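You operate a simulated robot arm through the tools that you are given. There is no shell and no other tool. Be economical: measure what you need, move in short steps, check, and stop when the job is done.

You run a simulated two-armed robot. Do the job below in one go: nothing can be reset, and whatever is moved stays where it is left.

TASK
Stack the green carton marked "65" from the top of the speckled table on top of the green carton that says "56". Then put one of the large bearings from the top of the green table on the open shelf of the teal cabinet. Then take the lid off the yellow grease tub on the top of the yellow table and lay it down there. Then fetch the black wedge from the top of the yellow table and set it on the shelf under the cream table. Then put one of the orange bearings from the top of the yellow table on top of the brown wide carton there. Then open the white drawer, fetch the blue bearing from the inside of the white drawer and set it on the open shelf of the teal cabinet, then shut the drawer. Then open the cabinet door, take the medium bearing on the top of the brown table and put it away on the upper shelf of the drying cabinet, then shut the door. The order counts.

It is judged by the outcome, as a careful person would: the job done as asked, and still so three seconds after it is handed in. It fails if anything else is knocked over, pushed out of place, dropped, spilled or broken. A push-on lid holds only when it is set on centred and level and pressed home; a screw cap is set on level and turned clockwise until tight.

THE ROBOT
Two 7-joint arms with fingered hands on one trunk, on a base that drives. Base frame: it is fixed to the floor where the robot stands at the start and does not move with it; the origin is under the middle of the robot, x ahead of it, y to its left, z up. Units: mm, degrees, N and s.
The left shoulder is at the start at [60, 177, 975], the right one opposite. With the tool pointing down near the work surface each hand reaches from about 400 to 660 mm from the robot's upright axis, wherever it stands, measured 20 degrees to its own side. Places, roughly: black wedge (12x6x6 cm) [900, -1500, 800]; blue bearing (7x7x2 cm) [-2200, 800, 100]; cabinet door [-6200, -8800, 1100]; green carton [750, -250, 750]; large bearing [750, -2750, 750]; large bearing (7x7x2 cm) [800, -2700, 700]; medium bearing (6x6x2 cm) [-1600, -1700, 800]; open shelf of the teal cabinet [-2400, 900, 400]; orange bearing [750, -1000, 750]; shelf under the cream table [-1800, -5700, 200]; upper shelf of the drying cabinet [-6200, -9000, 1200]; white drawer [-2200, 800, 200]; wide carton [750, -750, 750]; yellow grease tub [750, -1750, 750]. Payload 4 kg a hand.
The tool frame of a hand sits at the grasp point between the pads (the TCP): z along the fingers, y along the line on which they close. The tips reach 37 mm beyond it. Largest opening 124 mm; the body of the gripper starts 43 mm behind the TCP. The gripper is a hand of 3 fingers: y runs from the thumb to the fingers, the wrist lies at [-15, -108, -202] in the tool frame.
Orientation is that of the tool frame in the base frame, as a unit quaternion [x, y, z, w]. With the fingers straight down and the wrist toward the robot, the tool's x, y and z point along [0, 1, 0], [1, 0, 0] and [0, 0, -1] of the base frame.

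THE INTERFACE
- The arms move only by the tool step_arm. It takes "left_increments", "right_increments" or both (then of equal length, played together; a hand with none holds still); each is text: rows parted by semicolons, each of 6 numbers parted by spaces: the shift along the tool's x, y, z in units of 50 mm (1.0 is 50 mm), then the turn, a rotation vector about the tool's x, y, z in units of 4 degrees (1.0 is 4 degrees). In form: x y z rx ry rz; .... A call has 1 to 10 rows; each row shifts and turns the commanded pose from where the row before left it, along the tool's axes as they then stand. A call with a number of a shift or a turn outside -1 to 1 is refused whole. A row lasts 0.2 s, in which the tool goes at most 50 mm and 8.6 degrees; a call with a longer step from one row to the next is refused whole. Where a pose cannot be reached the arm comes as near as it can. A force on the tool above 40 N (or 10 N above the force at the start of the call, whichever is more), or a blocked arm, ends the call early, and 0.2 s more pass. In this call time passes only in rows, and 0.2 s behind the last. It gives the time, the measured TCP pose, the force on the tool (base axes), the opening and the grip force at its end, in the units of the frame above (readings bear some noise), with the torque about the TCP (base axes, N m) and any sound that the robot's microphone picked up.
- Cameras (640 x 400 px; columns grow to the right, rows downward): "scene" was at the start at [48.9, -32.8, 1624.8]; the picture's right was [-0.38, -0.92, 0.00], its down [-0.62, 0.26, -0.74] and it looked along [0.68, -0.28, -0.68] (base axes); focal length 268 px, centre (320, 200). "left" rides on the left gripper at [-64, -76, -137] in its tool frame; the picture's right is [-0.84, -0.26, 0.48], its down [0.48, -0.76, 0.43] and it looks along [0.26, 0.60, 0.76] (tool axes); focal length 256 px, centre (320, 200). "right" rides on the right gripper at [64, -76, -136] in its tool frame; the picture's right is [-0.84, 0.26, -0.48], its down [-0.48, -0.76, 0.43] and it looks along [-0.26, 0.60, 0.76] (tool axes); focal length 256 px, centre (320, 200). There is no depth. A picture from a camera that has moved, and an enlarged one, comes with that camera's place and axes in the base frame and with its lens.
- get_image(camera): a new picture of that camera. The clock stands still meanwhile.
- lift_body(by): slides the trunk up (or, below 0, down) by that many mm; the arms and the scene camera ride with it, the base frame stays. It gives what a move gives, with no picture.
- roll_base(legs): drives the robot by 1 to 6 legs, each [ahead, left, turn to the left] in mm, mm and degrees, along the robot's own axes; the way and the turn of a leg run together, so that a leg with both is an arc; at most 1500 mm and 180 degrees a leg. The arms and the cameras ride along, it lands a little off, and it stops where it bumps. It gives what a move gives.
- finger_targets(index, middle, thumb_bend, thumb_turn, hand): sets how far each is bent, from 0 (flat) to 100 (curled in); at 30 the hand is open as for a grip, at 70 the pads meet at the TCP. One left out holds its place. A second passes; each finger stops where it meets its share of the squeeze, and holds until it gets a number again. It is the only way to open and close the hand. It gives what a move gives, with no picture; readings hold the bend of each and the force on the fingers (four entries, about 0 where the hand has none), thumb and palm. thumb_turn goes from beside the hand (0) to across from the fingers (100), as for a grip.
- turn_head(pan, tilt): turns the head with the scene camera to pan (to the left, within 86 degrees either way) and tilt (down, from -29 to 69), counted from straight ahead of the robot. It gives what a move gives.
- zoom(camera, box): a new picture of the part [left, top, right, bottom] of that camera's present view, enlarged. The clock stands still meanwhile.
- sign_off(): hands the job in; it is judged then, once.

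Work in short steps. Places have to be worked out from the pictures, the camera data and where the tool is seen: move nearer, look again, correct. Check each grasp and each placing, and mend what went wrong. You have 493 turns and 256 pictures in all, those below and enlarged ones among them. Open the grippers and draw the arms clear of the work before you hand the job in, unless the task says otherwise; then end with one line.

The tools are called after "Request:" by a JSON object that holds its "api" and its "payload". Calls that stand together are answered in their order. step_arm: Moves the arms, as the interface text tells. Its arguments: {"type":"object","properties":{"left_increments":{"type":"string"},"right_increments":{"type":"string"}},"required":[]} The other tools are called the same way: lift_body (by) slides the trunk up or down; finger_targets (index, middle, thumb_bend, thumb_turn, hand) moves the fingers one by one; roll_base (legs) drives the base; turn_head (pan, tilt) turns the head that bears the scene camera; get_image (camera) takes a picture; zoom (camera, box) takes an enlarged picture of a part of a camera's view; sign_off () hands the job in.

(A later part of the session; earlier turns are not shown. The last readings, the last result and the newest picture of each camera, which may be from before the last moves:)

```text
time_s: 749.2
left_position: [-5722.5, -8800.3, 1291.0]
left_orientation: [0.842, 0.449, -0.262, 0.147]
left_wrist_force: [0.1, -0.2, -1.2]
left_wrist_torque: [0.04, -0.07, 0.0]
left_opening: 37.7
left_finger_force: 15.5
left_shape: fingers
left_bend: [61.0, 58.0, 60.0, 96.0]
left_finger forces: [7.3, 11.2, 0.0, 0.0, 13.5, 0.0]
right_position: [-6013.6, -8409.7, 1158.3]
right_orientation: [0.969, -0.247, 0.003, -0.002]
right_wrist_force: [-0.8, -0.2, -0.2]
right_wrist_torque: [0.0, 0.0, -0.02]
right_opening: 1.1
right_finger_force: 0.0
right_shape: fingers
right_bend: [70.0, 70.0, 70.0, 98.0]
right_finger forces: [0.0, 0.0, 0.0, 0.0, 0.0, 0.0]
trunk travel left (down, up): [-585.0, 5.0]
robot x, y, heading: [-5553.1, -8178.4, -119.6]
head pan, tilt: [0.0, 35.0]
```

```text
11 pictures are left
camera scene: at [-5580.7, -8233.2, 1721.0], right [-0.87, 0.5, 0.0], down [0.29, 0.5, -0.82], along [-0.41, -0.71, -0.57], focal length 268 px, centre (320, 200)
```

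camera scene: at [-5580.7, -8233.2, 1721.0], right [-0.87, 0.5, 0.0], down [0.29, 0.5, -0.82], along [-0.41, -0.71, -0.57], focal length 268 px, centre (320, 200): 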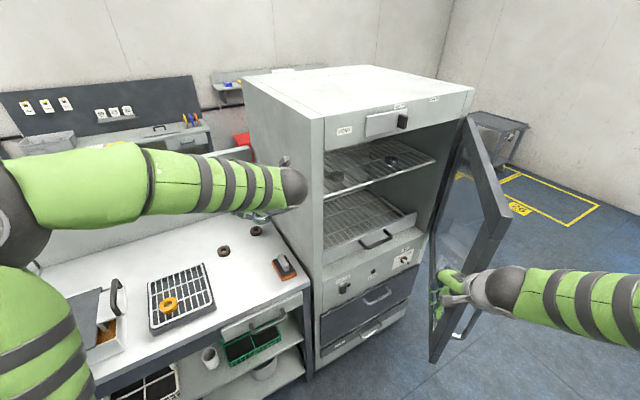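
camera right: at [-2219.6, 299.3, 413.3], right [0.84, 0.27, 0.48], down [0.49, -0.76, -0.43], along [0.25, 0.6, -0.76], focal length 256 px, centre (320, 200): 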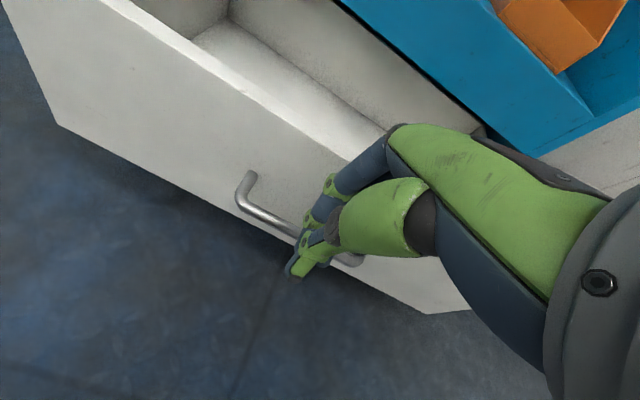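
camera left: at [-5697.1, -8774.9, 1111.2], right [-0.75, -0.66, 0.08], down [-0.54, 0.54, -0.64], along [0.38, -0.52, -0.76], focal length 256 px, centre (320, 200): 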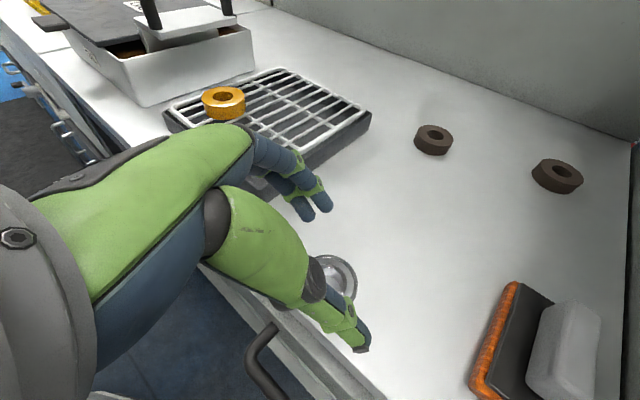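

The right hand met the door's edge from the side; back up first, then move right so it stays outside the door.

Request:
{"api": "roll_base", "payload": {"legs": [[-170, 0, 0], [0, -350, 0]]}}

Request:
{"api": "step_arm", "payload": {"left_increments": "-0.49 0 0.34 0 0 0;-0.49 0 0.34 0 0 0;-0.49 0 0.34 0 0 0"}}

Request:
{"api": "get_image", "payload": {"camera": "scene"}}

```text
time_s: 752.5
left_position: [-5945.6, -8476.1, 1292.1]
left_orientation: [0.841, 0.451, -0.261, 0.147]
left_wrist_force: [-0.9, 0.3, -1.8]
left_wrist_torque: [0.0, -0.03, 0.05]
left_opening: 37.6
left_finger_force: 15.6
left_shape: fingers
left_bend: [61.0, 58.0, 60.0, 96.0]
left_finger forces: [7.3, 11.3, 0.0, 0.0, 13.4, 0.1]
right_position: [-6238.8, -8085.8, 1158.3]
right_orientation: [0.969, -0.246, 0.004, 0.0]
right_wrist_force: [1.0, 0.1, -0.4]
right_wrist_torque: [-0.03, 0.0, -0.01]
right_opening: 1.0
right_finger_force: 0.0
right_shape: fingers
right_bend: [70.0, 70.0, 70.0, 98.0]
right_finger forces: [0.0, 0.0, 0.0, 0.1, 0.1, 0.1]
trunk travel left (down, up): [-585.0, 5.0]
robot x, y, heading: [-5781.3, -7854.5, -120.1]
head pan, tilt: [0.0, 35.0]
```

```text
time_s: 753.3
left_position: [-5996.3, -8551.3, 1289.1]
left_orientation: [0.841, 0.451, -0.261, 0.147]
left_wrist_force: [0.7, 0.2, -1.3]
left_wrist_torque: [0.03, 0.01, 0.0]
left_opening: 37.7
left_finger_force: 16.3
left_shape: fingers
left_bend: [61.0, 58.0, 60.0, 96.0]
left_finger forces: [7.3, 11.2, 0.0, 0.0, 13.2, 0.0]
right_position: [-6238.9, -8086.6, 1159.2]
right_orientation: [0.97, -0.245, 0.004, -0.001]
right_wrist_force: [-0.7, 0.7, -0.2]
right_wrist_torque: [-0.01, -0.02, 0.02]
right_opening: 1.3
right_finger_force: 0.1
right_shape: fingers
right_bend: [70.0, 70.0, 70.0, 98.0]
right_finger forces: [0.0, 0.1, 0.0, 0.0, 0.0, 0.0]
trunk travel left (down, up): [-585.0, 5.0]
robot x, y, heading: [-5779.9, -7857.2, -119.8]
head pan, tilt: [0.0, 35.0]
```

```text
10 pictures are left
camera scene: at [-5806.7, -7909.3, 1721.0], right [-0.87, 0.5, 0.0], down [0.28, 0.5, -0.82], along [-0.41, -0.71, -0.57], focal length 268 px, centre (320, 200)
```

scene: 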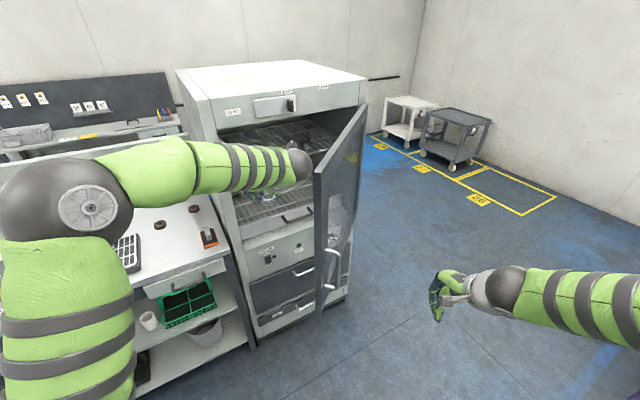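

Path is along the hand direction; forearm would pass close to the door edge, so shift left 50 first, then ahead 200 and inspect with the left camera.

Request:
{"api": "roll_base", "payload": {"legs": [[0, 50, 0], [200, 0, 0]]}}

Request:
{"api": "get_image", "payload": {"camera": "left"}}

```text
time_s: 755.5
left_position: [-6053.4, -8750.1, 1288.3]
left_orientation: [0.842, 0.449, -0.261, 0.147]
left_wrist_force: [-1.0, -0.9, -1.5]
left_wrist_torque: [0.04, -0.03, 0.03]
left_opening: 37.7
left_finger_force: 15.8
left_shape: fingers
left_bend: [61.0, 58.0, 60.0, 96.0]
left_finger forces: [7.3, 11.2, 0.0, 0.0, 13.3, 0.0]
right_position: [-6294.8, -8287.3, 1156.6]
right_orientation: [0.969, -0.246, 0.003, -0.002]
right_wrist_force: [-0.8, -0.6, 0.3]
right_wrist_torque: [0.06, 0.03, -0.02]
right_opening: 1.1
right_finger_force: 0.0
right_shape: fingers
right_bend: [70.0, 70.0, 70.0, 98.0]
right_finger forces: [0.0, 0.0, 0.1, 0.0, 0.1, 0.0]
trunk travel left (down, up): [-585.0, 5.0]
robot x, y, heading: [-5835.9, -8056.8, -119.4]
head pan, tilt: [0.0, 35.0]
```

```text
9 pictures are left
camera left: at [-6104.0, -8687.9, 1436.8], right [-0.75, -0.66, 0.08], down [-0.55, 0.54, -0.64], along [0.38, -0.52, -0.76], focal length 256 px, centre (320, 200)
```

left: 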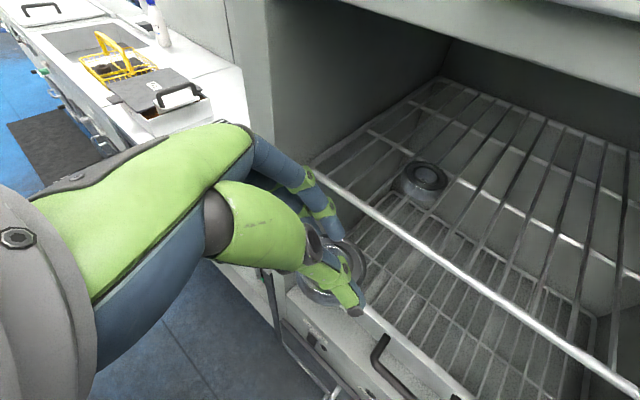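

The view shows the shelf's front rail ≈(y −8874, z 1214) and ring at (-6069,-8943). Bearing bottom is at ~1247, clear. Move right 31 and ahead 110, then check.

Request:
{"api": "roll_base", "payload": {"legs": [[0, -31, 0], [110, 0, 0]]}}

Request:
{"api": "get_image", "payload": {"camera": "left"}}

```text
time_s: 757.1
left_position: [-6137.0, -8830.3, 1288.4]
left_orientation: [0.842, 0.449, -0.261, 0.146]
left_wrist_force: [0.1, 0.4, -1.0]
left_wrist_torque: [0.06, -0.03, 0.01]
left_opening: 37.6
left_finger_force: 15.7
left_shape: fingers
left_bend: [61.0, 58.0, 60.0, 96.0]
left_finger forces: [7.2, 11.2, 0.0, 0.0, 13.2, 0.0]
right_position: [-6377.4, -8366.8, 1157.9]
right_orientation: [0.969, -0.247, 0.003, -0.002]
right_wrist_force: [0.2, 0.0, 0.6]
right_wrist_torque: [-0.01, -0.04, 0.01]
right_opening: 1.1
right_finger_force: 0.0
right_shape: fingers
right_bend: [70.0, 70.0, 70.0, 98.0]
right_finger forces: [0.1, 0.1, 0.0, 0.1, 0.0, 0.1]
trunk travel left (down, up): [-585.0, 5.0]
robot x, y, heading: [-5918.1, -8137.0, -119.9]
head pan, tilt: [0.0, 35.0]
```

```text
8 pictures are left
camera left: at [-6187.7, -8767.5, 1436.4], right [-0.75, -0.66, 0.08], down [-0.54, 0.54, -0.64], along [0.38, -0.52, -0.76], focal length 256 px, centre (320, 200)
```

left: 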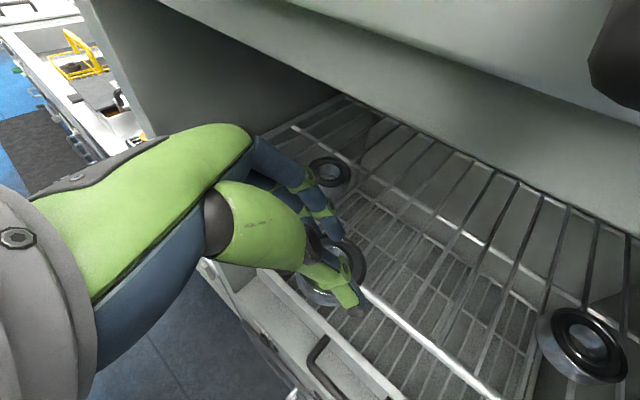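

Geometry confirmed (rail y≈−8870). Advance 66 mm more, then lower gently until contact.

Request:
{"api": "roll_base", "payload": {"legs": [[66, 0, 0]]}}

Request:
{"api": "step_arm", "payload": {"left_increments": "0.17 0 0.25 0 0 0;0.06 0 0.08 0 0 0;0.06 0 0.08 0 0 0;0.06 0 0.08 0 0 0;0.06 0 0.08 0 0 0;0.06 0 0.08 0 0 0"}}

Request:
{"api": "get_image", "payload": {"camera": "left"}}

```text
time_s: 758.0
left_position: [-6160.3, -8845.4, 1290.7]
left_orientation: [0.847, 0.44, -0.262, 0.142]
left_wrist_force: [-2.3, 9.7, 1.4]
left_wrist_torque: [-1.27, -0.24, -0.36]
left_opening: 37.4
left_finger_force: 15.3
left_shape: fingers
left_bend: [61.0, 58.0, 60.0, 96.0]
left_finger forces: [6.8, 11.1, 0.1, 0.0, 13.2, 0.0]
right_position: [-6391.8, -8389.3, 1158.1]
right_orientation: [0.969, -0.246, 0.004, -0.001]
right_wrist_force: [0.4, 1.0, -0.7]
right_wrist_torque: [-0.04, 0.03, -0.02]
right_opening: 1.4
right_finger_force: 0.1
right_shape: fingers
right_bend: [70.0, 70.0, 70.0, 98.0]
right_finger forces: [0.1, 0.0, 0.0, 0.1, 0.0, 0.1]
trunk travel left (down, up): [-585.0, 5.0]
robot x, y, heading: [-5930.2, -8163.2, -120.0]
head pan, tilt: [0.0, 35.0]
stopped in leg 1: the force on the tool passed its limit at 64 N (the readings are from after the stop); the commanded pose is now the measured one
```

```text
time_s: 758.4
left_position: [-6159.5, -8845.1, 1279.3]
left_orientation: [0.847, 0.44, -0.262, 0.142]
left_wrist_force: [0.5, 6.1, -2.7]
left_wrist_torque: [-1.0, 0.04, -0.37]
left_opening: 37.2
left_finger_force: 15.5
left_shape: fingers
left_bend: [61.0, 58.0, 60.0, 96.0]
left_finger forces: [6.5, 11.0, 0.1, 0.1, 12.8, 0.0]
right_position: [-6391.2, -8390.3, 1158.0]
right_orientation: [0.969, -0.246, 0.004, -0.001]
right_wrist_force: [-0.2, 0.5, -0.5]
right_wrist_torque: [0.01, -0.01, 0.0]
right_opening: 1.2
right_finger_force: 0.0
right_shape: fingers
right_bend: [70.0, 70.0, 70.0, 98.0]
right_finger forces: [0.1, 0.0, 0.1, 0.1, 0.1, 0.1]
trunk travel left (down, up): [-585.0, 5.0]
robot x, y, heading: [-5930.9, -8161.1, -120.0]
head pan, tilt: [0.0, 35.0]
stopped in row 1 (left hand): the force on the tool passed its limit at 45 N (the readings are from after the stop); the commanded pose is now the measured one
```

```text
7 pictures are left
camera left: at [-6207.4, -8781.4, 1427.9], right [-0.76, -0.64, 0.08], down [-0.53, 0.55, -0.64], along [0.37, -0.53, -0.76], focal length 256 px, centre (320, 200)
```

left: 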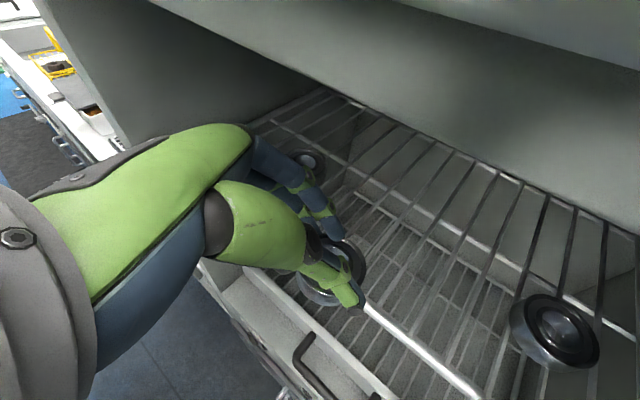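

The hand's upper part touches the top frame (contact ~130 mm above TCP). Back off 15 mm, lower to just above rail height, and advance again slowly.

Request:
{"api": "roll_base", "payload": {"legs": [[-18, 0, 0]]}}

Request:
{"api": "step_arm", "payload": {"left_increments": "0.09 0 0.13 0 0 0;0.09 0 0.12 0 0 0;-0.16 0 0.11 0 0 0;-0.16 0 0.11 0 0 0;-0.16 0 0.11 0 0 0;-0.16 0 0.11 0 0 0;-0.16 0 0.11 0 0 0;-0.16 0 0.11 0 0 0;-0.16 0 0.11 0 0 0;-0.16 0 0.11 0 0 0"}}

Request:
{"api": "get_image", "payload": {"camera": "left"}}

```text
time_s: 759.1
left_position: [-6148.6, -8831.4, 1279.7]
left_orientation: [0.846, 0.441, -0.263, 0.142]
left_wrist_force: [0.5, -0.5, -1.0]
left_wrist_torque: [-0.01, -0.06, -0.01]
left_opening: 36.8
left_finger_force: 15.3
left_shape: fingers
left_bend: [61.0, 58.0, 60.0, 96.0]
left_finger forces: [6.5, 10.9, 0.0, 0.1, 12.9, 0.0]
right_position: [-6381.1, -8373.6, 1159.2]
right_orientation: [0.969, -0.246, 0.003, -0.002]
right_wrist_force: [-0.8, 0.1, -0.1]
right_wrist_torque: [-0.03, -0.03, 0.02]
right_opening: 1.1
right_finger_force: 0.0
right_shape: fingers
right_bend: [70.0, 70.0, 70.0, 98.0]
right_finger forces: [0.1, 0.0, 0.1, 0.0, 0.1, 0.0]
trunk travel left (down, up): [-585.0, 5.0]
robot x, y, heading: [-5924.1, -8144.5, -119.8]
head pan, tilt: [0.0, 35.0]
```

```text
time_s: 760.5
left_position: [-6175.9, -8851.1, 1262.1]
left_orientation: [0.852, 0.432, -0.26, 0.138]
left_wrist_force: [-2.6, 15.2, -8.6]
left_wrist_torque: [-2.96, -0.68, -0.71]
left_opening: 36.9
left_finger_force: 14.9
left_shape: fingers
left_bend: [62.0, 58.0, 60.0, 96.0]
left_finger forces: [6.5, 10.8, 0.0, 0.0, 12.7, 0.0]
right_position: [-6381.4, -8373.3, 1158.5]
right_orientation: [0.969, -0.246, 0.002, -0.001]
right_wrist_force: [-0.5, 0.0, 0.2]
right_wrist_torque: [0.01, -0.01, 0.02]
right_opening: 1.3
right_finger_force: 0.2
right_shape: fingers
right_bend: [70.0, 70.0, 70.0, 98.0]
right_finger forces: [0.1, 0.0, 0.1, 0.0, 0.1, 0.0]
trunk travel left (down, up): [-585.0, 5.0]
robot x, y, heading: [-5922.7, -8145.1, -120.2]
head pan, tilt: [0.0, 35.0]
stopped in row 6 (left hand): the force on the tool passed its limit at 47 N (the readings are from after the stop); the commanded pose is now the measured one
```

```text
6 pictures are left
camera left: at [-6224.5, -8787.2, 1410.1], right [-0.77, -0.63, 0.07], down [-0.52, 0.57, -0.64], along [0.36, -0.53, -0.77], focal length 256 px, centre (320, 200)
```

left: 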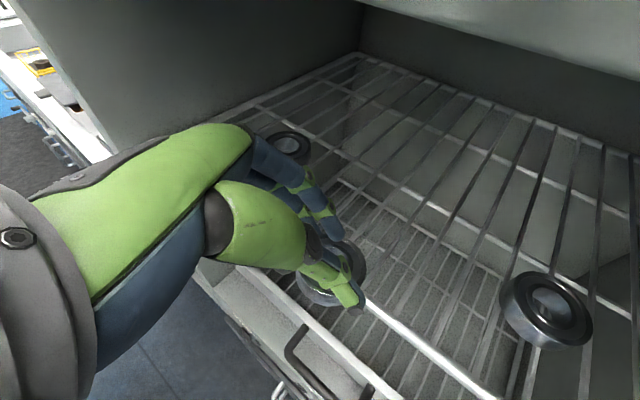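

The wrist hits the VENT panel (front at y≈−8755, lower edge z≈1426). With ~14° more tilt the wrist stays outside. Back off, tilt, raise slightly and advance slowly.

Request:
{"api": "roll_base", "payload": {"legs": [[-25, 0, 0]]}}

Request:
{"api": "step_arm", "payload": {"left_increments": "0 0 0 0 -1 0;0 0 0 0 -1 0;0 0 0 0 -1 0;0 0 0 0 -0.7 0;-0.14 0 -0.12 0 0 0;-0.2 0 0.23 0 0 0;-0.2 0 0.23 0 0 0;-0.13 0 0.15 0 0 0;-0.13 0 0.15 0 0 0;-0.13 0 0.15 0 0 0"}}

```text
time_s: 761.3
left_position: [-6159.6, -8830.5, 1264.0]
left_orientation: [0.85, 0.434, -0.262, 0.14]
left_wrist_force: [0.7, 0.7, -2.0]
left_wrist_torque: [0.03, -0.03, 0.01]
left_opening: 37.0
left_finger_force: 15.5
left_shape: fingers
left_bend: [62.0, 58.0, 60.0, 96.0]
left_finger forces: [7.2, 10.9, 0.0, 0.1, 13.0, 0.0]
right_position: [-6368.6, -8351.3, 1158.7]
right_orientation: [0.969, -0.246, 0.003, 0.0]
right_wrist_force: [0.1, 0.7, 1.1]
right_wrist_torque: [-0.02, 0.04, -0.01]
right_opening: 1.1
right_finger_force: 0.0
right_shape: fingers
right_bend: [70.0, 70.0, 70.0, 98.0]
right_finger forces: [0.0, 0.1, 0.1, 0.0, 0.1, 0.0]
trunk travel left (down, up): [-585.0, 5.0]
robot x, y, heading: [-5909.0, -8126.3, -119.9]
head pan, tilt: [0.0, 35.0]
```

```text
time_s: 763.5
left_position: [-6197.7, -8883.0, 1272.6]
left_orientation: [0.809, 0.414, -0.368, 0.195]
left_wrist_force: [0.0, 0.1, -2.4]
left_wrist_torque: [0.05, -0.04, -0.01]
left_opening: 37.2
left_finger_force: 15.3
left_shape: fingers
left_bend: [62.0, 58.0, 60.0, 96.0]
left_finger forces: [6.9, 10.8, 0.0, 0.0, 12.7, 0.0]
right_position: [-6370.7, -8352.6, 1159.1]
right_orientation: [0.969, -0.247, 0.002, -0.001]
right_wrist_force: [-0.3, -0.1, -0.1]
right_wrist_torque: [-0.03, 0.02, -0.03]
right_opening: 1.2
right_finger_force: 0.1
right_shape: fingers
right_bend: [70.0, 70.0, 70.0, 98.0]
right_finger forces: [0.0, 0.1, 0.1, 0.1, 0.1, 0.0]
trunk travel left (down, up): [-585.0, 5.0]
robot x, y, heading: [-5905.2, -8121.4, -119.9]
head pan, tilt: [0.0, 35.0]
```

Inside without contact; bearing centre ≈(-6212,-8903). Advance 8 mm more and lower to contact.

Request:
{"api": "step_arm", "payload": {"left_increments": "-0.1 0 0.12 0 0 0;0.09 0 0.08 0 0 0;0.09 0 0.08 0 0 0;0.06 0 0.05 0 0 0;0.06 0 0.05 0 0 0;0.06 0 0.05 0 0 0;0.06 0 0.05 0 0 0;0.06 0 0.05 0 0 0;0.06 0 0.05 0 0 0"}}

Request:
{"api": "get_image", "payload": {"camera": "left"}}

```text
time_s: 765.4
left_position: [-6200.4, -8889.8, 1250.6]
left_orientation: [0.805, 0.412, -0.377, 0.2]
left_wrist_force: [0.7, 0.4, 15.8]
left_wrist_torque: [-0.43, 0.0, 0.0]
left_opening: 35.5
left_finger_force: 19.4
left_shape: fingers
left_bend: [62.0, 58.0, 61.0, 95.0]
left_finger forces: [8.6, 16.0, 0.1, 0.0, 15.1, 0.1]
right_position: [-6369.4, -8351.1, 1157.4]
right_orientation: [0.969, -0.246, 0.003, 0.001]
right_wrist_force: [-0.3, 0.8, -0.2]
right_wrist_torque: [0.02, 0.0, -0.01]
right_opening: 1.3
right_finger_force: 0.1
right_shape: fingers
right_bend: [70.0, 70.0, 70.0, 98.0]
right_finger forces: [0.1, 0.1, 0.0, 0.1, 0.1, 0.0]
trunk travel left (down, up): [-585.0, 5.0]
robot x, y, heading: [-5909.8, -8124.4, -120.0]
head pan, tilt: [0.0, 35.0]
stopped in row 9 (left hand): the force on the tool passed its limit at 42 N (the readings are from after the stop); the commanded pose is now the measured one
```

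```text
5 pictures are left
camera left: at [-6225.7, -8792.7, 1386.6], right [-0.74, -0.59, 0.33], down [-0.63, 0.42, -0.66], along [0.25, -0.7, -0.67], focal length 256 px, centre (320, 200)
```

left: 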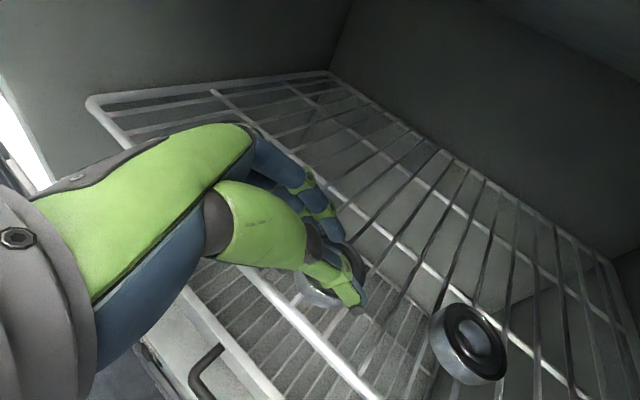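

Bearing rests on the shelf behind the rail. Release gently, raise a little and withdraw.

Request:
{"api": "finger_targets", "payload": {"hand": "left", "index": 52, "middle": 52, "thumb_bend": 52}}

Request:
{"api": "finger_targets", "payload": {"hand": "left", "index": 42, "middle": 42, "thumb_bend": 42}}

Request:
{"api": "step_arm", "payload": {"left_increments": "-0.12 0 -0.11 0 0 0;-0.18 0 -0.16 0 0 0;0.3 0 -0.36 0 0 0;0.3 0 -0.36 0 0 0;0.3 0 -0.36 0 0 0"}}

Request:
{"api": "get_image", "payload": {"camera": "left"}}

```text
time_s: 766.4
left_position: [-6201.0, -8888.8, 1248.3]
left_orientation: [0.807, 0.413, -0.374, 0.198]
left_wrist_force: [-1.8, -1.0, 15.2]
left_wrist_torque: [-0.66, -0.12, -0.09]
left_opening: 55.9
left_finger_force: 7.4
left_shape: fingers
left_bend: [52.0, 52.0, 52.0, 98.0]
left_finger forces: [0.0, 15.9, 0.0, 0.0, 0.1, 0.0]
right_position: [-6369.6, -8351.2, 1159.1]
right_orientation: [0.969, -0.246, 0.004, 0.0]
right_wrist_force: [-0.2, -0.7, 1.2]
right_wrist_torque: [-0.02, 0.04, 0.0]
right_opening: 1.2
right_finger_force: 0.1
right_shape: fingers
right_bend: [70.0, 70.0, 70.0, 98.0]
right_finger forces: [0.0, 0.0, 0.1, 0.0, 0.0, 0.0]
trunk travel left (down, up): [-585.0, 5.0]
robot x, y, heading: [-5907.1, -8122.7, -119.8]
head pan, tilt: [0.0, 35.0]
```

```text
time_s: 767.4
left_position: [-6201.1, -8888.2, 1247.3]
left_orientation: [0.807, 0.412, -0.373, 0.198]
left_wrist_force: [-3.1, 2.8, 11.0]
left_wrist_torque: [-0.44, -0.15, -0.07]
left_opening: 86.8
left_finger_force: 6.2
left_shape: fingers
left_bend: [42.0, 45.0, 42.0, 98.0]
left_finger forces: [0.1, 11.3, 0.0, 0.0, 0.0, 0.1]
right_position: [-6370.8, -8350.1, 1158.1]
right_orientation: [0.969, -0.246, 0.004, -0.001]
right_wrist_force: [0.0, -0.2, 1.0]
right_wrist_torque: [-0.02, 0.02, 0.02]
right_opening: 1.3
right_finger_force: 0.0
right_shape: fingers
right_bend: [70.0, 70.0, 70.0, 98.0]
right_finger forces: [0.1, 0.0, 0.0, 0.0, 0.1, 0.0]
trunk travel left (down, up): [-585.0, 5.0]
robot x, y, heading: [-5908.6, -8125.5, -120.2]
head pan, tilt: [0.0, 35.0]
```

```text
time_s: 768.6
left_position: [-6157.3, -8830.3, 1269.5]
left_orientation: [0.807, 0.412, -0.374, 0.197]
left_wrist_force: [0.4, 0.3, 0.4]
left_wrist_torque: [0.02, 0.01, -0.02]
left_opening: 86.7
left_finger_force: 0.1
left_shape: fingers
left_bend: [42.0, 42.0, 42.0, 98.0]
left_finger forces: [0.0, 0.0, 0.1, 0.0, 0.0, 0.1]
right_position: [-6368.1, -8351.1, 1159.2]
right_orientation: [0.969, -0.247, 0.003, -0.001]
right_wrist_force: [-0.1, 0.4, 0.2]
right_wrist_torque: [0.0, 0.01, -0.01]
right_opening: 1.2
right_finger_force: 0.0
right_shape: fingers
right_bend: [70.0, 70.0, 70.0, 98.0]
right_finger forces: [0.1, 0.0, 0.1, 0.1, 0.0, 0.0]
trunk travel left (down, up): [-585.0, 5.0]
robot x, y, heading: [-5908.5, -8124.1, -120.0]
head pan, tilt: [0.0, 35.0]
```

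```text
4 pictures are left
camera left: at [-6183.0, -8735.3, 1405.8], right [-0.74, -0.59, 0.33], down [-0.63, 0.42, -0.66], along [0.25, -0.69, -0.68], focal length 256 px, centre (320, 200)
```

left: 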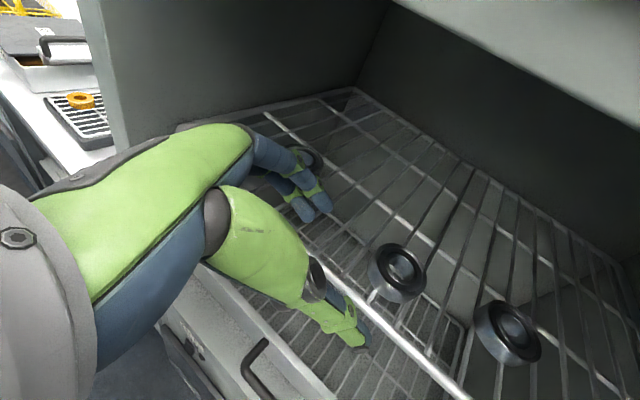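

The bearing lies flat on the upper shelf behind the rail. Withdraw: back out, retract the left hand.

Request:
{"api": "roll_base", "payload": {"legs": [[-150, 0, 0], [0, 40, 0], [-190, 0, 0]]}}

Request:
{"api": "step_arm", "payload": {"left_increments": "0.59 0 -0.68 0 0 0;0.59 0 -0.68 0 0 0;0.59 0 -0.68 0 0 0;0.59 0 -0.68 0 0 0;0.59 0 -0.68 0 0 0"}}

Request:
{"api": "lift_body", "payload": {"by": -185}}

```text
time_s: 771.6
left_position: [-5956.0, -8560.9, 1269.9]
left_orientation: [0.807, 0.412, -0.373, 0.198]
left_wrist_force: [0.0, 0.2, -0.3]
left_wrist_torque: [0.02, 0.02, -0.01]
left_opening: 87.0
left_finger_force: 0.1
left_shape: fingers
left_bend: [42.0, 42.0, 42.0, 98.0]
left_finger forces: [0.0, 0.1, 0.1, 0.0, 0.0, 0.0]
right_position: [-6168.0, -8082.2, 1158.9]
right_orientation: [0.969, -0.247, 0.003, -0.001]
right_wrist_force: [-0.7, 0.1, -0.3]
right_wrist_torque: [0.03, 0.03, 0.02]
right_opening: 1.1
right_finger_force: 0.1
right_shape: fingers
right_bend: [70.0, 70.0, 70.0, 98.0]
right_finger forces: [0.0, 0.0, 0.0, 0.0, 0.0, 0.0]
trunk travel left (down, up): [-585.0, 5.0]
robot x, y, heading: [-5707.7, -7854.1, -119.9]
head pan, tilt: [0.0, 35.0]
```

```text
time_s: 772.8
left_position: [-5825.5, -8379.9, 1265.5]
left_orientation: [0.808, 0.412, -0.373, 0.197]
left_wrist_force: [0.6, 0.4, 0.1]
left_wrist_torque: [-0.03, 0.03, 0.01]
left_opening: 87.0
left_finger_force: 0.0
left_shape: fingers
left_bend: [42.0, 42.0, 42.0, 98.0]
left_finger forces: [0.0, 0.1, 0.0, 0.1, 0.0, 0.0]
right_position: [-6167.5, -8080.0, 1159.9]
right_orientation: [0.969, -0.248, 0.003, 0.0]
right_wrist_force: [0.7, 0.0, -0.4]
right_wrist_torque: [-0.03, -0.01, -0.02]
right_opening: 1.2
right_finger_force: 0.0
right_shape: fingers
right_bend: [70.0, 70.0, 70.0, 98.0]
right_finger forces: [0.0, 0.0, 0.0, 0.1, 0.1, 0.0]
trunk travel left (down, up): [-585.0, 5.0]
robot x, y, heading: [-5708.7, -7853.0, -120.1]
head pan, tilt: [0.0, 35.0]
```

```text
time_s: 774.9
left_position: [-5827.3, -8380.3, 1079.9]
left_orientation: [0.807, 0.412, -0.375, 0.197]
left_wrist_force: [-0.2, -0.2, 0.2]
left_wrist_torque: [0.01, -0.02, -0.02]
left_opening: 86.8
left_finger_force: 0.0
left_shape: fingers
left_bend: [42.0, 42.0, 42.0, 98.0]
left_finger forces: [0.0, 0.1, 0.1, 0.1, 0.1, 0.0]
right_position: [-6168.1, -8080.8, 972.5]
right_orientation: [0.969, -0.247, 0.004, -0.001]
right_wrist_force: [-0.1, 0.0, 0.7]
right_wrist_torque: [0.02, 0.0, 0.01]
right_opening: 1.2
right_finger_force: 0.0
right_shape: fingers
right_bend: [70.0, 70.0, 70.0, 98.0]
right_finger forces: [0.0, 0.0, 0.0, 0.0, 0.0, 0.1]
trunk travel left (down, up): [-400.0, 190.0]
robot x, y, heading: [-5708.7, -7853.9, -120.0]
head pan, tilt: [0.0, 35.0]
```

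Turn to face the cabinet, align the right fist with the door's lower rail, and start pushing.

Request:
{"api": "roll_base", "payload": {"legs": [[0, 0, 30], [0, -157, 0], [110, 0, 0]]}}

Request:
{"api": "roll_base", "payload": {"legs": [[80, 0, 0]]}}

Request:
{"api": "get_image", "payload": {"camera": "scene"}}

```text
time_s: 778.5
left_position: [-5704.7, -8481.0, 1079.3]
left_orientation: [0.673, 0.608, -0.309, 0.287]
left_wrist_force: [-0.7, 0.0, -0.5]
left_wrist_torque: [-0.01, 0.02, 0.04]
left_opening: 86.7
left_finger_force: 0.0
left_shape: fingers
left_bend: [42.0, 42.0, 42.0, 98.0]
left_finger forces: [0.1, 0.0, 0.1, 0.0, 0.0, 0.0]
right_position: [-6150.0, -8393.5, 972.3]
right_orientation: [1.0, 0.013, 0.002, -0.002]
right_wrist_force: [0.5, 0.1, -0.9]
right_wrist_torque: [0.0, 0.0, -0.01]
right_opening: 1.3
right_finger_force: 0.0
right_shape: fingers
right_bend: [70.0, 70.0, 70.0, 98.0]
right_finger forces: [0.0, 0.0, 0.0, 0.0, 0.1, 0.0]
trunk travel left (down, up): [-400.0, 190.0]
robot x, y, heading: [-5862.8, -7969.2, -90.1]
head pan, tilt: [0.0, 35.0]
```

```text
time_s: 779.6
left_position: [-5705.2, -8560.7, 1080.0]
left_orientation: [0.672, 0.608, -0.309, 0.287]
left_wrist_force: [1.1, 0.6, 0.1]
left_wrist_torque: [0.01, 0.01, 0.0]
left_opening: 86.9
left_finger_force: 0.0
left_shape: fingers
left_bend: [42.0, 42.0, 42.0, 98.0]
left_finger forces: [0.1, 0.0, 0.1, 0.0, 0.1, 0.0]
right_position: [-6149.1, -8473.1, 974.1]
right_orientation: [1.0, 0.014, 0.002, -0.002]
right_wrist_force: [-0.4, 0.5, 0.1]
right_wrist_torque: [0.04, 0.0, -0.02]
right_opening: 1.3
right_finger_force: 0.0
right_shape: fingers
right_bend: [70.0, 70.0, 70.0, 98.0]
right_finger forces: [0.0, 0.1, 0.0, 0.0, 0.0, 0.0]
trunk travel left (down, up): [-400.0, 190.0]
robot x, y, heading: [-5865.0, -8042.3, -89.8]
head pan, tilt: [0.0, 35.0]
```

```text
3 pictures are left
camera scene: at [-5863.7, -8105.9, 1536.0], right [-1.0, 0.0, 0.0], down [0.0, 0.57, -0.82], along [0.0, -0.82, -0.57], focal length 268 px, centre (320, 200)
```

scene: 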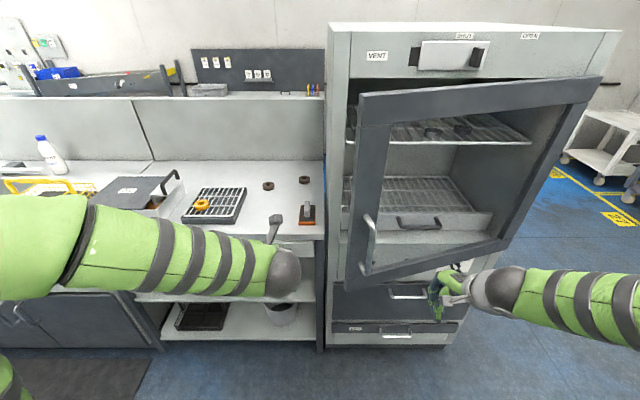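

The door is moving with the fist. Also I see the VENT slider's knob has shifted ~28 mm toward OPEN (my wrist must have bumped it); I'll restore it afterwards. Keep pushing the door shut.

Request:
{"api": "roll_base", "payload": {"legs": [[90, 0, 0]]}}

Request:
{"api": "roll_base", "payload": {"legs": [[80, 0, 0]]}}

Request:
{"api": "roll_base", "payload": {"legs": [[60, 0, 0]]}}

```text
time_s: 780.7
left_position: [-5705.5, -8652.3, 1080.1]
left_orientation: [0.673, 0.608, -0.309, 0.286]
left_wrist_force: [-0.8, -0.1, -0.6]
left_wrist_torque: [0.02, 0.02, 0.0]
left_opening: 86.7
left_finger_force: 0.1
left_shape: fingers
left_bend: [42.0, 42.0, 42.0, 98.0]
left_finger forces: [0.0, 0.0, 0.0, 0.0, 0.0, 0.0]
right_position: [-6149.9, -8563.6, 972.4]
right_orientation: [1.0, 0.013, 0.003, -0.002]
right_wrist_force: [0.3, -0.3, 0.0]
right_wrist_torque: [-0.02, -0.03, -0.03]
right_opening: 1.0
right_finger_force: 0.1
right_shape: fingers
right_bend: [70.0, 70.0, 70.0, 98.0]
right_finger forces: [0.1, 0.0, 0.1, 0.0, 0.0, 0.1]
trunk travel left (down, up): [-400.0, 190.0]
robot x, y, heading: [-5863.2, -8135.6, -90.0]
head pan, tilt: [0.0, 35.0]
```

```text
time_s: 781.7
left_position: [-5704.6, -8729.2, 1079.3]
left_orientation: [0.673, 0.608, -0.309, 0.287]
left_wrist_force: [-0.1, 1.1, -0.2]
left_wrist_torque: [0.0, -0.02, -0.03]
left_opening: 87.1
left_finger_force: 0.1
left_shape: fingers
left_bend: [42.0, 42.0, 42.0, 98.0]
left_finger forces: [0.0, 0.1, 0.0, 0.1, 0.1, 0.0]
right_position: [-6149.3, -8642.7, 973.1]
right_orientation: [1.0, 0.014, 0.003, -0.002]
right_wrist_force: [0.8, -0.7, 1.5]
right_wrist_torque: [0.01, -0.01, 0.0]
right_opening: 1.5
right_finger_force: 0.1
right_shape: fingers
right_bend: [70.0, 70.0, 70.0, 98.0]
right_finger forces: [0.0, 0.1, 0.0, 0.0, 0.0, 0.0]
trunk travel left (down, up): [-400.0, 190.0]
robot x, y, heading: [-5866.1, -8215.1, -89.9]
head pan, tilt: [0.0, 35.0]
```

```text
time_s: 782.7
left_position: [-5703.7, -8790.1, 1078.9]
left_orientation: [0.672, 0.608, -0.309, 0.288]
left_wrist_force: [0.4, -0.1, 0.0]
left_wrist_torque: [0.03, -0.04, 0.03]
left_opening: 87.1
left_finger_force: 0.0
left_shape: fingers
left_bend: [42.0, 42.0, 42.0, 98.0]
left_finger forces: [0.0, 0.0, 0.1, 0.0, 0.1, 0.1]
right_position: [-6148.5, -8701.9, 972.3]
right_orientation: [1.0, 0.014, 0.003, -0.002]
right_wrist_force: [-0.4, 0.2, -0.5]
right_wrist_torque: [-0.01, 0.02, 0.0]
right_opening: 1.2
right_finger_force: 0.0
right_shape: fingers
right_bend: [70.0, 70.0, 70.0, 98.0]
right_finger forces: [0.0, 0.1, 0.1, 0.0, 0.0, 0.1]
trunk travel left (down, up): [-400.0, 190.0]
robot x, y, heading: [-5864.5, -8277.8, -89.6]
head pan, tilt: [0.0, 35.0]
```

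Now finish the closing with the arm in small steps until it stops.

Request:
{"api": "step_arm", "payload": {"right_increments": "0 0.15 0 0 0 0;0 0.15 0 0 0 0;0 0.15 0 0 0 0;0 0.15 0 0 0 0;0 0.15 0 0 0 0;0 0.15 0 0 0 0;0 0.15 0 0 0 0;0 0.15 0 0 0 0;0 0.15 0 0 0 0;0 0.15 0 0 0 0"}}

```text
time_s: 784.7
left_position: [-5704.0, -8785.2, 1081.0]
left_orientation: [0.672, 0.608, -0.31, 0.288]
left_wrist_force: [-0.3, 0.3, 0.1]
left_wrist_torque: [-0.03, 0.0, 0.01]
left_opening: 86.7
left_finger_force: 0.0
left_shape: fingers
left_bend: [42.0, 42.0, 42.0, 98.0]
left_finger forces: [0.1, 0.0, 0.0, 0.0, 0.1, 0.1]
right_position: [-6147.5, -8761.0, 971.7]
right_orientation: [1.0, 0.013, 0.003, -0.005]
right_wrist_force: [0.3, 27.2, 7.4]
right_wrist_torque: [-0.7, 0.12, -0.23]
right_opening: 1.1
right_finger_force: 13.6
right_shape: fingers
right_bend: [70.0, 70.0, 70.0, 98.0]
right_finger forces: [0.0, 27.3, 0.0, 0.0, 0.0, 0.0]
trunk travel left (down, up): [-400.0, 190.0]
robot x, y, heading: [-5867.1, -8271.7, -89.9]
head pan, tilt: [0.0, 35.0]
stopped in row 10 (right hand): the force on the tool passed its limit at 52 N (the readings are from after the stop); the commanded pose is now the measured one
```

Firm stop — door should be shut. Withdraw the hand and check door and slider in one picture.

Request:
{"api": "step_arm", "payload": {"right_increments": "0 -0.8 0 0 0 0;0 -0.8 0 0 0 0;0 -0.8 0 0 0 0"}}

Request:
{"api": "roll_base", "payload": {"legs": [[-250, 0, 0], [0, -260, 0]]}}

Request:
{"api": "turn_head", "payload": {"pan": 0, "tilt": 20}}

Request:
{"api": "get_image", "payload": {"camera": "scene"}}

```text
time_s: 785.5
left_position: [-5704.1, -8788.5, 1079.9]
left_orientation: [0.672, 0.607, -0.31, 0.288]
left_wrist_force: [0.3, -1.2, 0.1]
left_wrist_torque: [-0.02, -0.05, 0.02]
left_opening: 86.9
left_finger_force: 0.0
left_shape: fingers
left_bend: [42.0, 42.0, 42.0, 98.0]
left_finger forces: [0.1, 0.0, 0.0, 0.0, 0.0, 0.0]
right_position: [-6161.9, -8677.8, 991.2]
right_orientation: [1.0, 0.014, 0.004, -0.005]
right_wrist_force: [-0.1, 0.1, 0.4]
right_wrist_torque: [0.03, 0.01, 0.04]
right_opening: 1.3
right_finger_force: 0.1
right_shape: fingers
right_bend: [70.0, 70.0, 70.0, 98.0]
right_finger forces: [0.1, 0.1, 0.0, 0.0, 0.0, 0.1]
right hand out of reach, approached as far as the arm can: row 2, 3
trunk travel left (down, up): [-400.0, 190.0]
robot x, y, heading: [-5861.7, -8271.9, -89.8]
head pan, tilt: [0.0, 35.0]
```

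```text
time_s: 788.8
left_position: [-5968.5, -8537.6, 1079.6]
left_orientation: [0.673, 0.607, -0.31, 0.286]
left_wrist_force: [-0.4, -0.1, 0.8]
left_wrist_torque: [0.01, 0.0, 0.02]
left_opening: 87.1
left_finger_force: 0.1
left_shape: fingers
left_bend: [42.0, 42.0, 42.0, 98.0]
left_finger forces: [0.0, 0.1, 0.0, 0.0, 0.0, 0.0]
right_position: [-6427.8, -8426.1, 990.9]
right_orientation: [1.0, 0.013, 0.003, -0.005]
right_wrist_force: [-0.2, -0.4, 0.1]
right_wrist_torque: [0.0, 0.01, -0.01]
right_opening: 1.3
right_finger_force: 0.0
right_shape: fingers
right_bend: [70.0, 70.0, 70.0, 98.0]
right_finger forces: [0.0, 0.0, 0.1, 0.0, 0.0, 0.0]
trunk travel left (down, up): [-400.0, 190.0]
robot x, y, heading: [-6126.9, -8020.1, -90.0]
head pan, tilt: [0.0, 35.0]
```

```text
time_s: 789.6
left_position: [-5968.6, -8537.6, 1079.3]
left_orientation: [0.673, 0.608, -0.309, 0.287]
left_wrist_force: [0.1, 0.0, -0.3]
left_wrist_torque: [-0.02, 0.01, 0.01]
left_opening: 86.9
left_finger_force: 0.1
left_shape: fingers
left_bend: [42.0, 42.0, 42.0, 98.0]
left_finger forces: [0.1, 0.0, 0.0, 0.0, 0.0, 0.1]
right_position: [-6425.0, -8426.3, 991.7]
right_orientation: [1.0, 0.013, 0.004, -0.005]
right_wrist_force: [-0.4, -0.3, -1.2]
right_wrist_torque: [0.01, 0.02, 0.03]
right_opening: 1.2
right_finger_force: 0.0
right_shape: fingers
right_bend: [70.0, 70.0, 70.0, 98.0]
right_finger forces: [0.0, 0.0, 0.0, 0.0, 0.0, 0.0]
trunk travel left (down, up): [-400.0, 190.0]
robot x, y, heading: [-6127.9, -8019.3, -90.2]
head pan, tilt: [0.0, 20.0]
```

```text
2 pictures are left
camera scene: at [-6127.2, -8086.8, 1559.8], right [-1.0, 0.0, 0.0], down [0.0, 0.34, -0.94], along [0.0, -0.94, -0.34], focal length 268 px, centre (320, 200)
```

scene: 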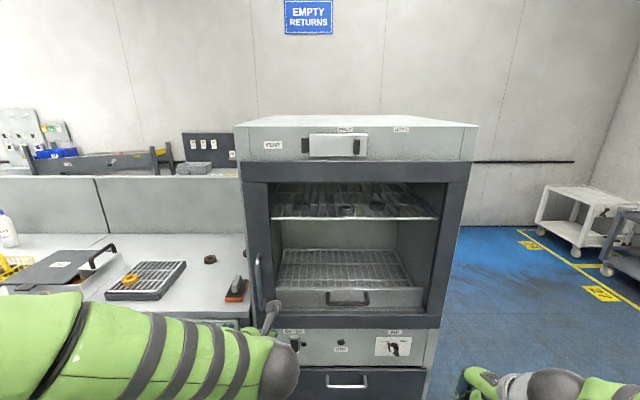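

The door is shut. The VENT knob is ~28 mm off SHUT, so I restore it: raise the trunk, tilt the left hand nearly horizontal and lift it to the knob's height.

Request:
{"api": "lift_body", "payload": {"by": 185}}

Request:
{"api": "step_arm", "payload": {"left_increments": "-0.7 0 -0.55 0 0 0;-0.7 0 -0.55 0 0 0;0 0 0 0 -1 0;0 0 0 0 -1 0;0 0 0 0 -1 0;0 0 0 0 -1 0;0 0 0 0 -1 0;0 0 0 0 -1 0;-0.85 0 -0.25 0 0 0;-0.85 0 -0.25 0 0 0"}}

```text
time_s: 791.6
left_position: [-5968.3, -8537.9, 1264.2]
left_orientation: [0.673, 0.607, -0.309, 0.288]
left_wrist_force: [0.2, 0.0, -0.9]
left_wrist_torque: [0.02, -0.01, 0.03]
left_opening: 87.1
left_finger_force: 0.1
left_shape: fingers
left_bend: [42.0, 42.0, 42.0, 98.0]
left_finger forces: [0.0, 0.1, 0.0, 0.0, 0.0, 0.0]
right_position: [-6425.7, -8426.0, 1176.6]
right_orientation: [1.0, 0.013, 0.004, -0.006]
right_wrist_force: [1.2, 0.6, -0.2]
right_wrist_torque: [0.02, 0.01, 0.01]
right_opening: 1.3
right_finger_force: 0.2
right_shape: fingers
right_bend: [70.0, 70.0, 70.0, 98.0]
right_finger forces: [0.0, 0.1, 0.0, 0.0, 0.1, 0.0]
trunk travel left (down, up): [-585.0, 5.0]
robot x, y, heading: [-6130.4, -8023.1, -90.1]
head pan, tilt: [0.0, 20.0]
```

```text
time_s: 793.9
left_position: [-5968.8, -8539.0, 1443.1]
left_orientation: [0.593, 0.535, -0.443, 0.407]
left_wrist_force: [0.4, 0.2, -0.2]
left_wrist_torque: [0.01, 0.0, -0.01]
left_opening: 86.8
left_finger_force: 0.0
left_shape: fingers
left_bend: [42.0, 42.0, 42.0, 98.0]
left_finger forces: [0.0, 0.0, 0.0, 0.1, 0.0, 0.0]
right_position: [-6425.0, -8425.9, 1176.9]
right_orientation: [1.0, 0.013, 0.003, -0.005]
right_wrist_force: [-0.5, 0.2, -0.1]
right_wrist_torque: [-0.02, 0.0, 0.03]
right_opening: 1.2
right_finger_force: 0.0
right_shape: fingers
right_bend: [70.0, 70.0, 70.0, 98.0]
right_finger forces: [0.0, 0.0, 0.0, 0.0, 0.1, 0.1]
trunk travel left (down, up): [-585.0, 5.0]
robot x, y, heading: [-6130.9, -8021.5, -90.1]
head pan, tilt: [0.0, 20.0]
```

Raise 28 mm more, drive right 242 and ahead 90, then look at the knob with the left camera.

Request:
{"api": "step_arm", "payload": {"left_increments": "-0.54 0 -0.15 0 0 0"}}

Request:
{"api": "roll_base", "payload": {"legs": [[0, -242, 0], [80, 0, 0]]}}

Request:
{"api": "get_image", "payload": {"camera": "left"}}

```text
time_s: 794.2
left_position: [-5969.4, -8540.1, 1470.6]
left_orientation: [0.594, 0.535, -0.442, 0.407]
left_wrist_force: [-1.0, 0.1, -0.1]
left_wrist_torque: [0.01, -0.01, -0.02]
left_opening: 87.1
left_finger_force: 0.1
left_shape: fingers
left_bend: [42.0, 42.0, 42.0, 98.0]
left_finger forces: [0.1, 0.0, 0.0, 0.0, 0.1, 0.0]
right_position: [-6425.0, -8426.4, 1175.5]
right_orientation: [1.0, 0.014, 0.003, -0.005]
right_wrist_force: [0.4, 0.9, 0.0]
right_wrist_torque: [-0.01, 0.0, -0.02]
right_opening: 1.1
right_finger_force: 0.1
right_shape: fingers
right_bend: [70.0, 70.0, 70.0, 98.0]
right_finger forces: [0.0, 0.0, 0.0, 0.0, 0.0, 0.1]
trunk travel left (down, up): [-585.0, 5.0]
robot x, y, heading: [-6126.4, -8020.7, -90.0]
head pan, tilt: [0.0, 20.0]
```

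```text
time_s: 796.7
left_position: [-6211.7, -8620.8, 1470.0]
left_orientation: [0.594, 0.536, -0.442, 0.407]
left_wrist_force: [0.1, -1.6, 1.0]
left_wrist_torque: [0.0, 0.01, -0.03]
left_opening: 87.1
left_finger_force: 0.0
left_shape: fingers
left_bend: [42.0, 42.0, 42.0, 98.0]
left_finger forces: [0.0, 0.0, 0.0, 0.0, 0.1, 0.0]
right_position: [-6668.0, -8506.0, 1175.3]
right_orientation: [1.0, 0.014, 0.002, -0.005]
right_wrist_force: [0.7, -1.1, -0.2]
right_wrist_torque: [-0.02, 0.0, -0.05]
right_opening: 1.2
right_finger_force: 0.1
right_shape: fingers
right_bend: [70.0, 70.0, 70.0, 98.0]
right_finger forces: [0.0, 0.0, 0.0, 0.0, 0.0, 0.0]
trunk travel left (down, up): [-585.0, 5.0]
robot x, y, heading: [-6370.4, -8099.8, -89.9]
head pan, tilt: [0.0, 20.0]
```

```text
1 pictures are left
camera left: at [-6277.1, -8501.5, 1568.4], right [-0.33, -0.67, 0.67], down [-0.78, -0.21, -0.59], along [0.54, -0.71, -0.45], focal length 256 px, centre (320, 200)
```

left: 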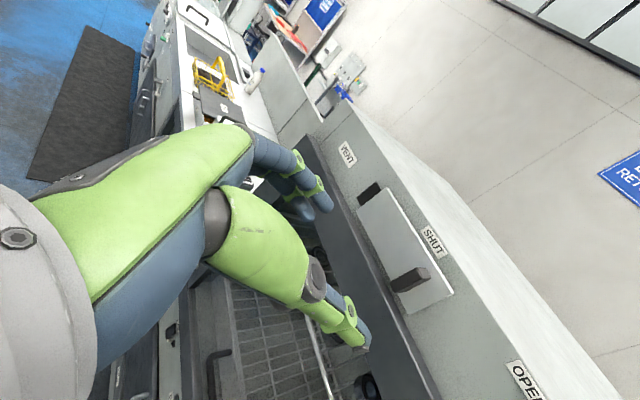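

Knob ≈(-6233, z 1467), 23 mm right of SHUT. Shift 6 mm right and advance 76 mm so the thumb and fingers straddle it.

Request:
{"api": "step_arm", "payload": {"left_increments": "0 -0.12 0 0 0 0;-0.11 0 0.37 0 0 0;-0.11 0 0.37 0 0 0;-0.11 0 0.37 0 0 0;-0.1 0 0.35 0 0 0"}}

Request:
{"api": "step_arm", "payload": {"left_increments": "0 0.1 0 0 0 0;0 0.1 0 0 0 0;0 0.1 0 0 0 0;0 0.1 0 0 0 0"}}

```text
time_s: 797.9
left_position: [-6225.0, -8694.0, 1470.0]
left_orientation: [0.594, 0.535, -0.442, 0.407]
left_wrist_force: [1.2, -1.1, -0.2]
left_wrist_torque: [-0.03, 0.02, 0.01]
left_opening: 86.7
left_finger_force: 0.0
left_shape: fingers
left_bend: [42.0, 42.0, 42.0, 98.0]
left_finger forces: [0.0, 0.1, 0.1, 0.1, 0.0, 0.0]
right_position: [-6668.2, -8505.9, 1176.2]
right_orientation: [1.0, 0.013, 0.004, -0.006]
right_wrist_force: [0.1, -0.2, 0.1]
right_wrist_torque: [0.0, -0.01, -0.01]
right_opening: 1.4
right_finger_force: 0.0
right_shape: fingers
right_bend: [70.0, 70.0, 70.0, 98.0]
right_finger forces: [0.1, 0.1, 0.0, 0.1, 0.0, 0.1]
trunk travel left (down, up): [-585.0, 5.0]
robot x, y, heading: [-6370.2, -8107.1, -89.7]
head pan, tilt: [0.0, 20.0]
```

```text
time_s: 798.9
left_position: [-6204.8, -8695.0, 1470.1]
left_orientation: [0.594, 0.534, -0.441, 0.408]
left_wrist_force: [-1.1, 0.4, 0.0]
left_wrist_torque: [0.0, -0.01, 0.02]
left_opening: 86.9
left_finger_force: 0.0
left_shape: fingers
left_bend: [42.0, 42.0, 42.0, 98.0]
left_finger forces: [0.0, 0.0, 0.0, 0.1, 0.1, 0.0]
right_position: [-6667.9, -8505.4, 1175.9]
right_orientation: [1.0, 0.014, 0.002, -0.006]
right_wrist_force: [-0.5, -0.3, 0.3]
right_wrist_torque: [0.01, -0.01, -0.03]
right_opening: 1.1
right_finger_force: 0.0
right_shape: fingers
right_bend: [70.0, 70.0, 70.0, 98.0]
right_finger forces: [0.1, 0.0, 0.0, 0.0, 0.0, 0.0]
trunk travel left (down, up): [-585.0, 5.0]
robot x, y, heading: [-6372.6, -8103.4, -89.9]
head pan, tilt: [0.0, 20.0]
```

No contact yet; continue toward +X in small steps watching the thumb force.

Request:
{"api": "step_arm", "payload": {"left_increments": "0 0.1 0 0 0 0;0 0.1 0 0 0 0;0 0.1 0 0 0 0"}}

Request:
{"api": "step_arm", "payload": {"left_increments": "0 0.1 0 0 0 0;0 0.1 0 0 0 0"}}

```text
time_s: 799.7
left_position: [-6188.6, -8698.1, 1471.1]
left_orientation: [0.594, 0.535, -0.442, 0.407]
left_wrist_force: [0.3, -0.1, -0.4]
left_wrist_torque: [0.04, -0.02, -0.02]
left_opening: 87.0
left_finger_force: 0.1
left_shape: fingers
left_bend: [42.0, 42.0, 42.0, 98.0]
left_finger forces: [0.1, 0.0, 0.1, 0.0, 0.1, 0.0]
right_position: [-6667.9, -8504.8, 1175.8]
right_orientation: [1.0, 0.014, 0.002, -0.005]
right_wrist_force: [1.0, 0.6, -0.2]
right_wrist_torque: [0.01, 0.03, 0.01]
right_opening: 1.1
right_finger_force: 0.0
right_shape: fingers
right_bend: [70.0, 70.0, 70.0, 98.0]
right_finger forces: [0.0, 0.0, 0.1, 0.1, 0.0, 0.1]
trunk travel left (down, up): [-585.0, 5.0]
robot x, y, heading: [-6375.0, -8102.7, -89.9]
head pan, tilt: [0.0, 20.0]
```

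```text
time_s: 800.3
left_position: [-6180.0, -8698.5, 1471.3]
left_orientation: [0.593, 0.535, -0.442, 0.407]
left_wrist_force: [-1.0, -0.3, 0.7]
left_wrist_torque: [0.0, 0.0, 0.01]
left_opening: 86.9
left_finger_force: 0.0
left_shape: fingers
left_bend: [42.0, 42.0, 42.0, 98.0]
left_finger forces: [0.1, 0.1, 0.1, 0.0, 0.0, 0.0]
right_position: [-6668.2, -8505.1, 1175.5]
right_orientation: [1.0, 0.013, 0.003, -0.005]
right_wrist_force: [0.2, 0.8, 0.2]
right_wrist_torque: [-0.02, 0.03, 0.02]
right_opening: 1.0
right_finger_force: 0.0
right_shape: fingers
right_bend: [70.0, 70.0, 70.0, 98.0]
right_finger forces: [0.0, 0.0, 0.1, 0.1, 0.0, 0.1]
trunk travel left (down, up): [-585.0, 5.0]
robot x, y, heading: [-6373.7, -8098.5, -89.8]
head pan, tilt: [0.0, 20.0]
```

No contact: the thumb isn't deep enough. Go back right, advance until near contact with the panel, and push again.

Request:
{"api": "step_arm", "payload": {"left_increments": "0 -0.45 0 0 0 0;0 -0.45 0 0 0 0;-0.03 0 0.1 0 0 0;-0.03 0 0.1 0 0 0;-0.03 0 0.1 0 0 0;-0.03 0 0.1 0 0 0;-0.03 0 0.1 0 0 0"}}

Request:
{"api": "step_arm", "payload": {"left_increments": "0 0.1 0 0 0 0;0 0.1 0 0 0 0;0 0.1 0 0 0 0;0 0.1 0 0 0 0;0 0.1 0 0 0 0;0 0.1 0 0 0 0"}}

```text
time_s: 801.9
left_position: [-6228.1, -8721.5, 1469.8]
left_orientation: [0.595, 0.534, -0.442, 0.407]
left_wrist_force: [0.2, 0.7, -0.4]
left_wrist_torque: [0.01, 0.02, 0.0]
left_opening: 87.0
left_finger_force: 0.0
left_shape: fingers
left_bend: [42.0, 42.0, 42.0, 98.0]
left_finger forces: [0.1, 0.0, 0.0, 0.0, 0.0, 0.0]
right_position: [-6667.7, -8505.9, 1175.6]
right_orientation: [1.0, 0.014, 0.003, -0.006]
right_wrist_force: [0.4, 0.8, -0.4]
right_wrist_torque: [0.03, 0.0, 0.02]
right_opening: 1.1
right_finger_force: 0.1
right_shape: fingers
right_bend: [70.0, 70.0, 70.0, 98.0]
right_finger forces: [0.1, 0.1, 0.0, 0.1, 0.0, 0.0]
trunk travel left (down, up): [-585.0, 5.0]
robot x, y, heading: [-6373.2, -8101.0, -89.9]
head pan, tilt: [0.0, 20.0]
```

```text
time_s: 803.3
left_position: [-6197.7, -8723.5, 1471.4]
left_orientation: [0.593, 0.535, -0.443, 0.407]
left_wrist_force: [-0.3, -0.7, -0.5]
left_wrist_torque: [0.02, 0.03, -0.02]
left_opening: 86.9
left_finger_force: 0.0
left_shape: fingers
left_bend: [42.0, 42.0, 42.0, 98.0]
left_finger forces: [0.0, 0.0, 0.0, 0.0, 0.1, 0.1]
right_position: [-6667.0, -8505.2, 1177.7]
right_orientation: [1.0, 0.014, 0.003, -0.006]
right_wrist_force: [-0.3, 1.4, -0.6]
right_wrist_torque: [0.0, -0.02, -0.02]
right_opening: 1.2
right_finger_force: 0.0
right_shape: fingers
right_bend: [70.0, 70.0, 70.0, 98.0]
right_finger forces: [0.0, 0.0, 0.0, 0.0, 0.1, 0.1]
trunk travel left (down, up): [-585.0, 5.0]
robot x, y, heading: [-6376.3, -8103.2, -90.1]
head pan, tilt: [0.0, 20.0]
```

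Request:
{"api": "step_arm", "payload": {"left_increments": "0 0.1 0 0 0 0;0 0.1 0 0 0 0;0 0.1 0 0 0 0;0 0.1 0 0 0 0"}}

```text
time_s: 804.3
left_position: [-6177.8, -8725.1, 1472.5]
left_orientation: [0.594, 0.535, -0.442, 0.407]
left_wrist_force: [-0.8, 0.2, 0.0]
left_wrist_torque: [-0.02, -0.02, 0.01]
left_opening: 87.0
left_finger_force: 0.0
left_shape: fingers
left_bend: [42.0, 42.0, 42.0, 98.0]
left_finger forces: [0.0, 0.1, 0.0, 0.1, 0.0, 0.1]
right_position: [-6667.3, -8504.3, 1178.0]
right_orientation: [1.0, 0.013, 0.002, -0.005]
right_wrist_force: [-0.3, 0.5, 0.8]
right_wrist_torque: [0.03, -0.01, -0.03]
right_opening: 1.1
right_finger_force: 0.2
right_shape: fingers
right_bend: [70.0, 70.0, 70.0, 98.0]
right_finger forces: [0.0, 0.0, 0.1, 0.1, 0.0, 0.0]
trunk travel left (down, up): [-585.0, 5.0]
robot x, y, heading: [-6374.0, -8103.7, -90.0]
head pan, tilt: [0.0, 20.0]
```

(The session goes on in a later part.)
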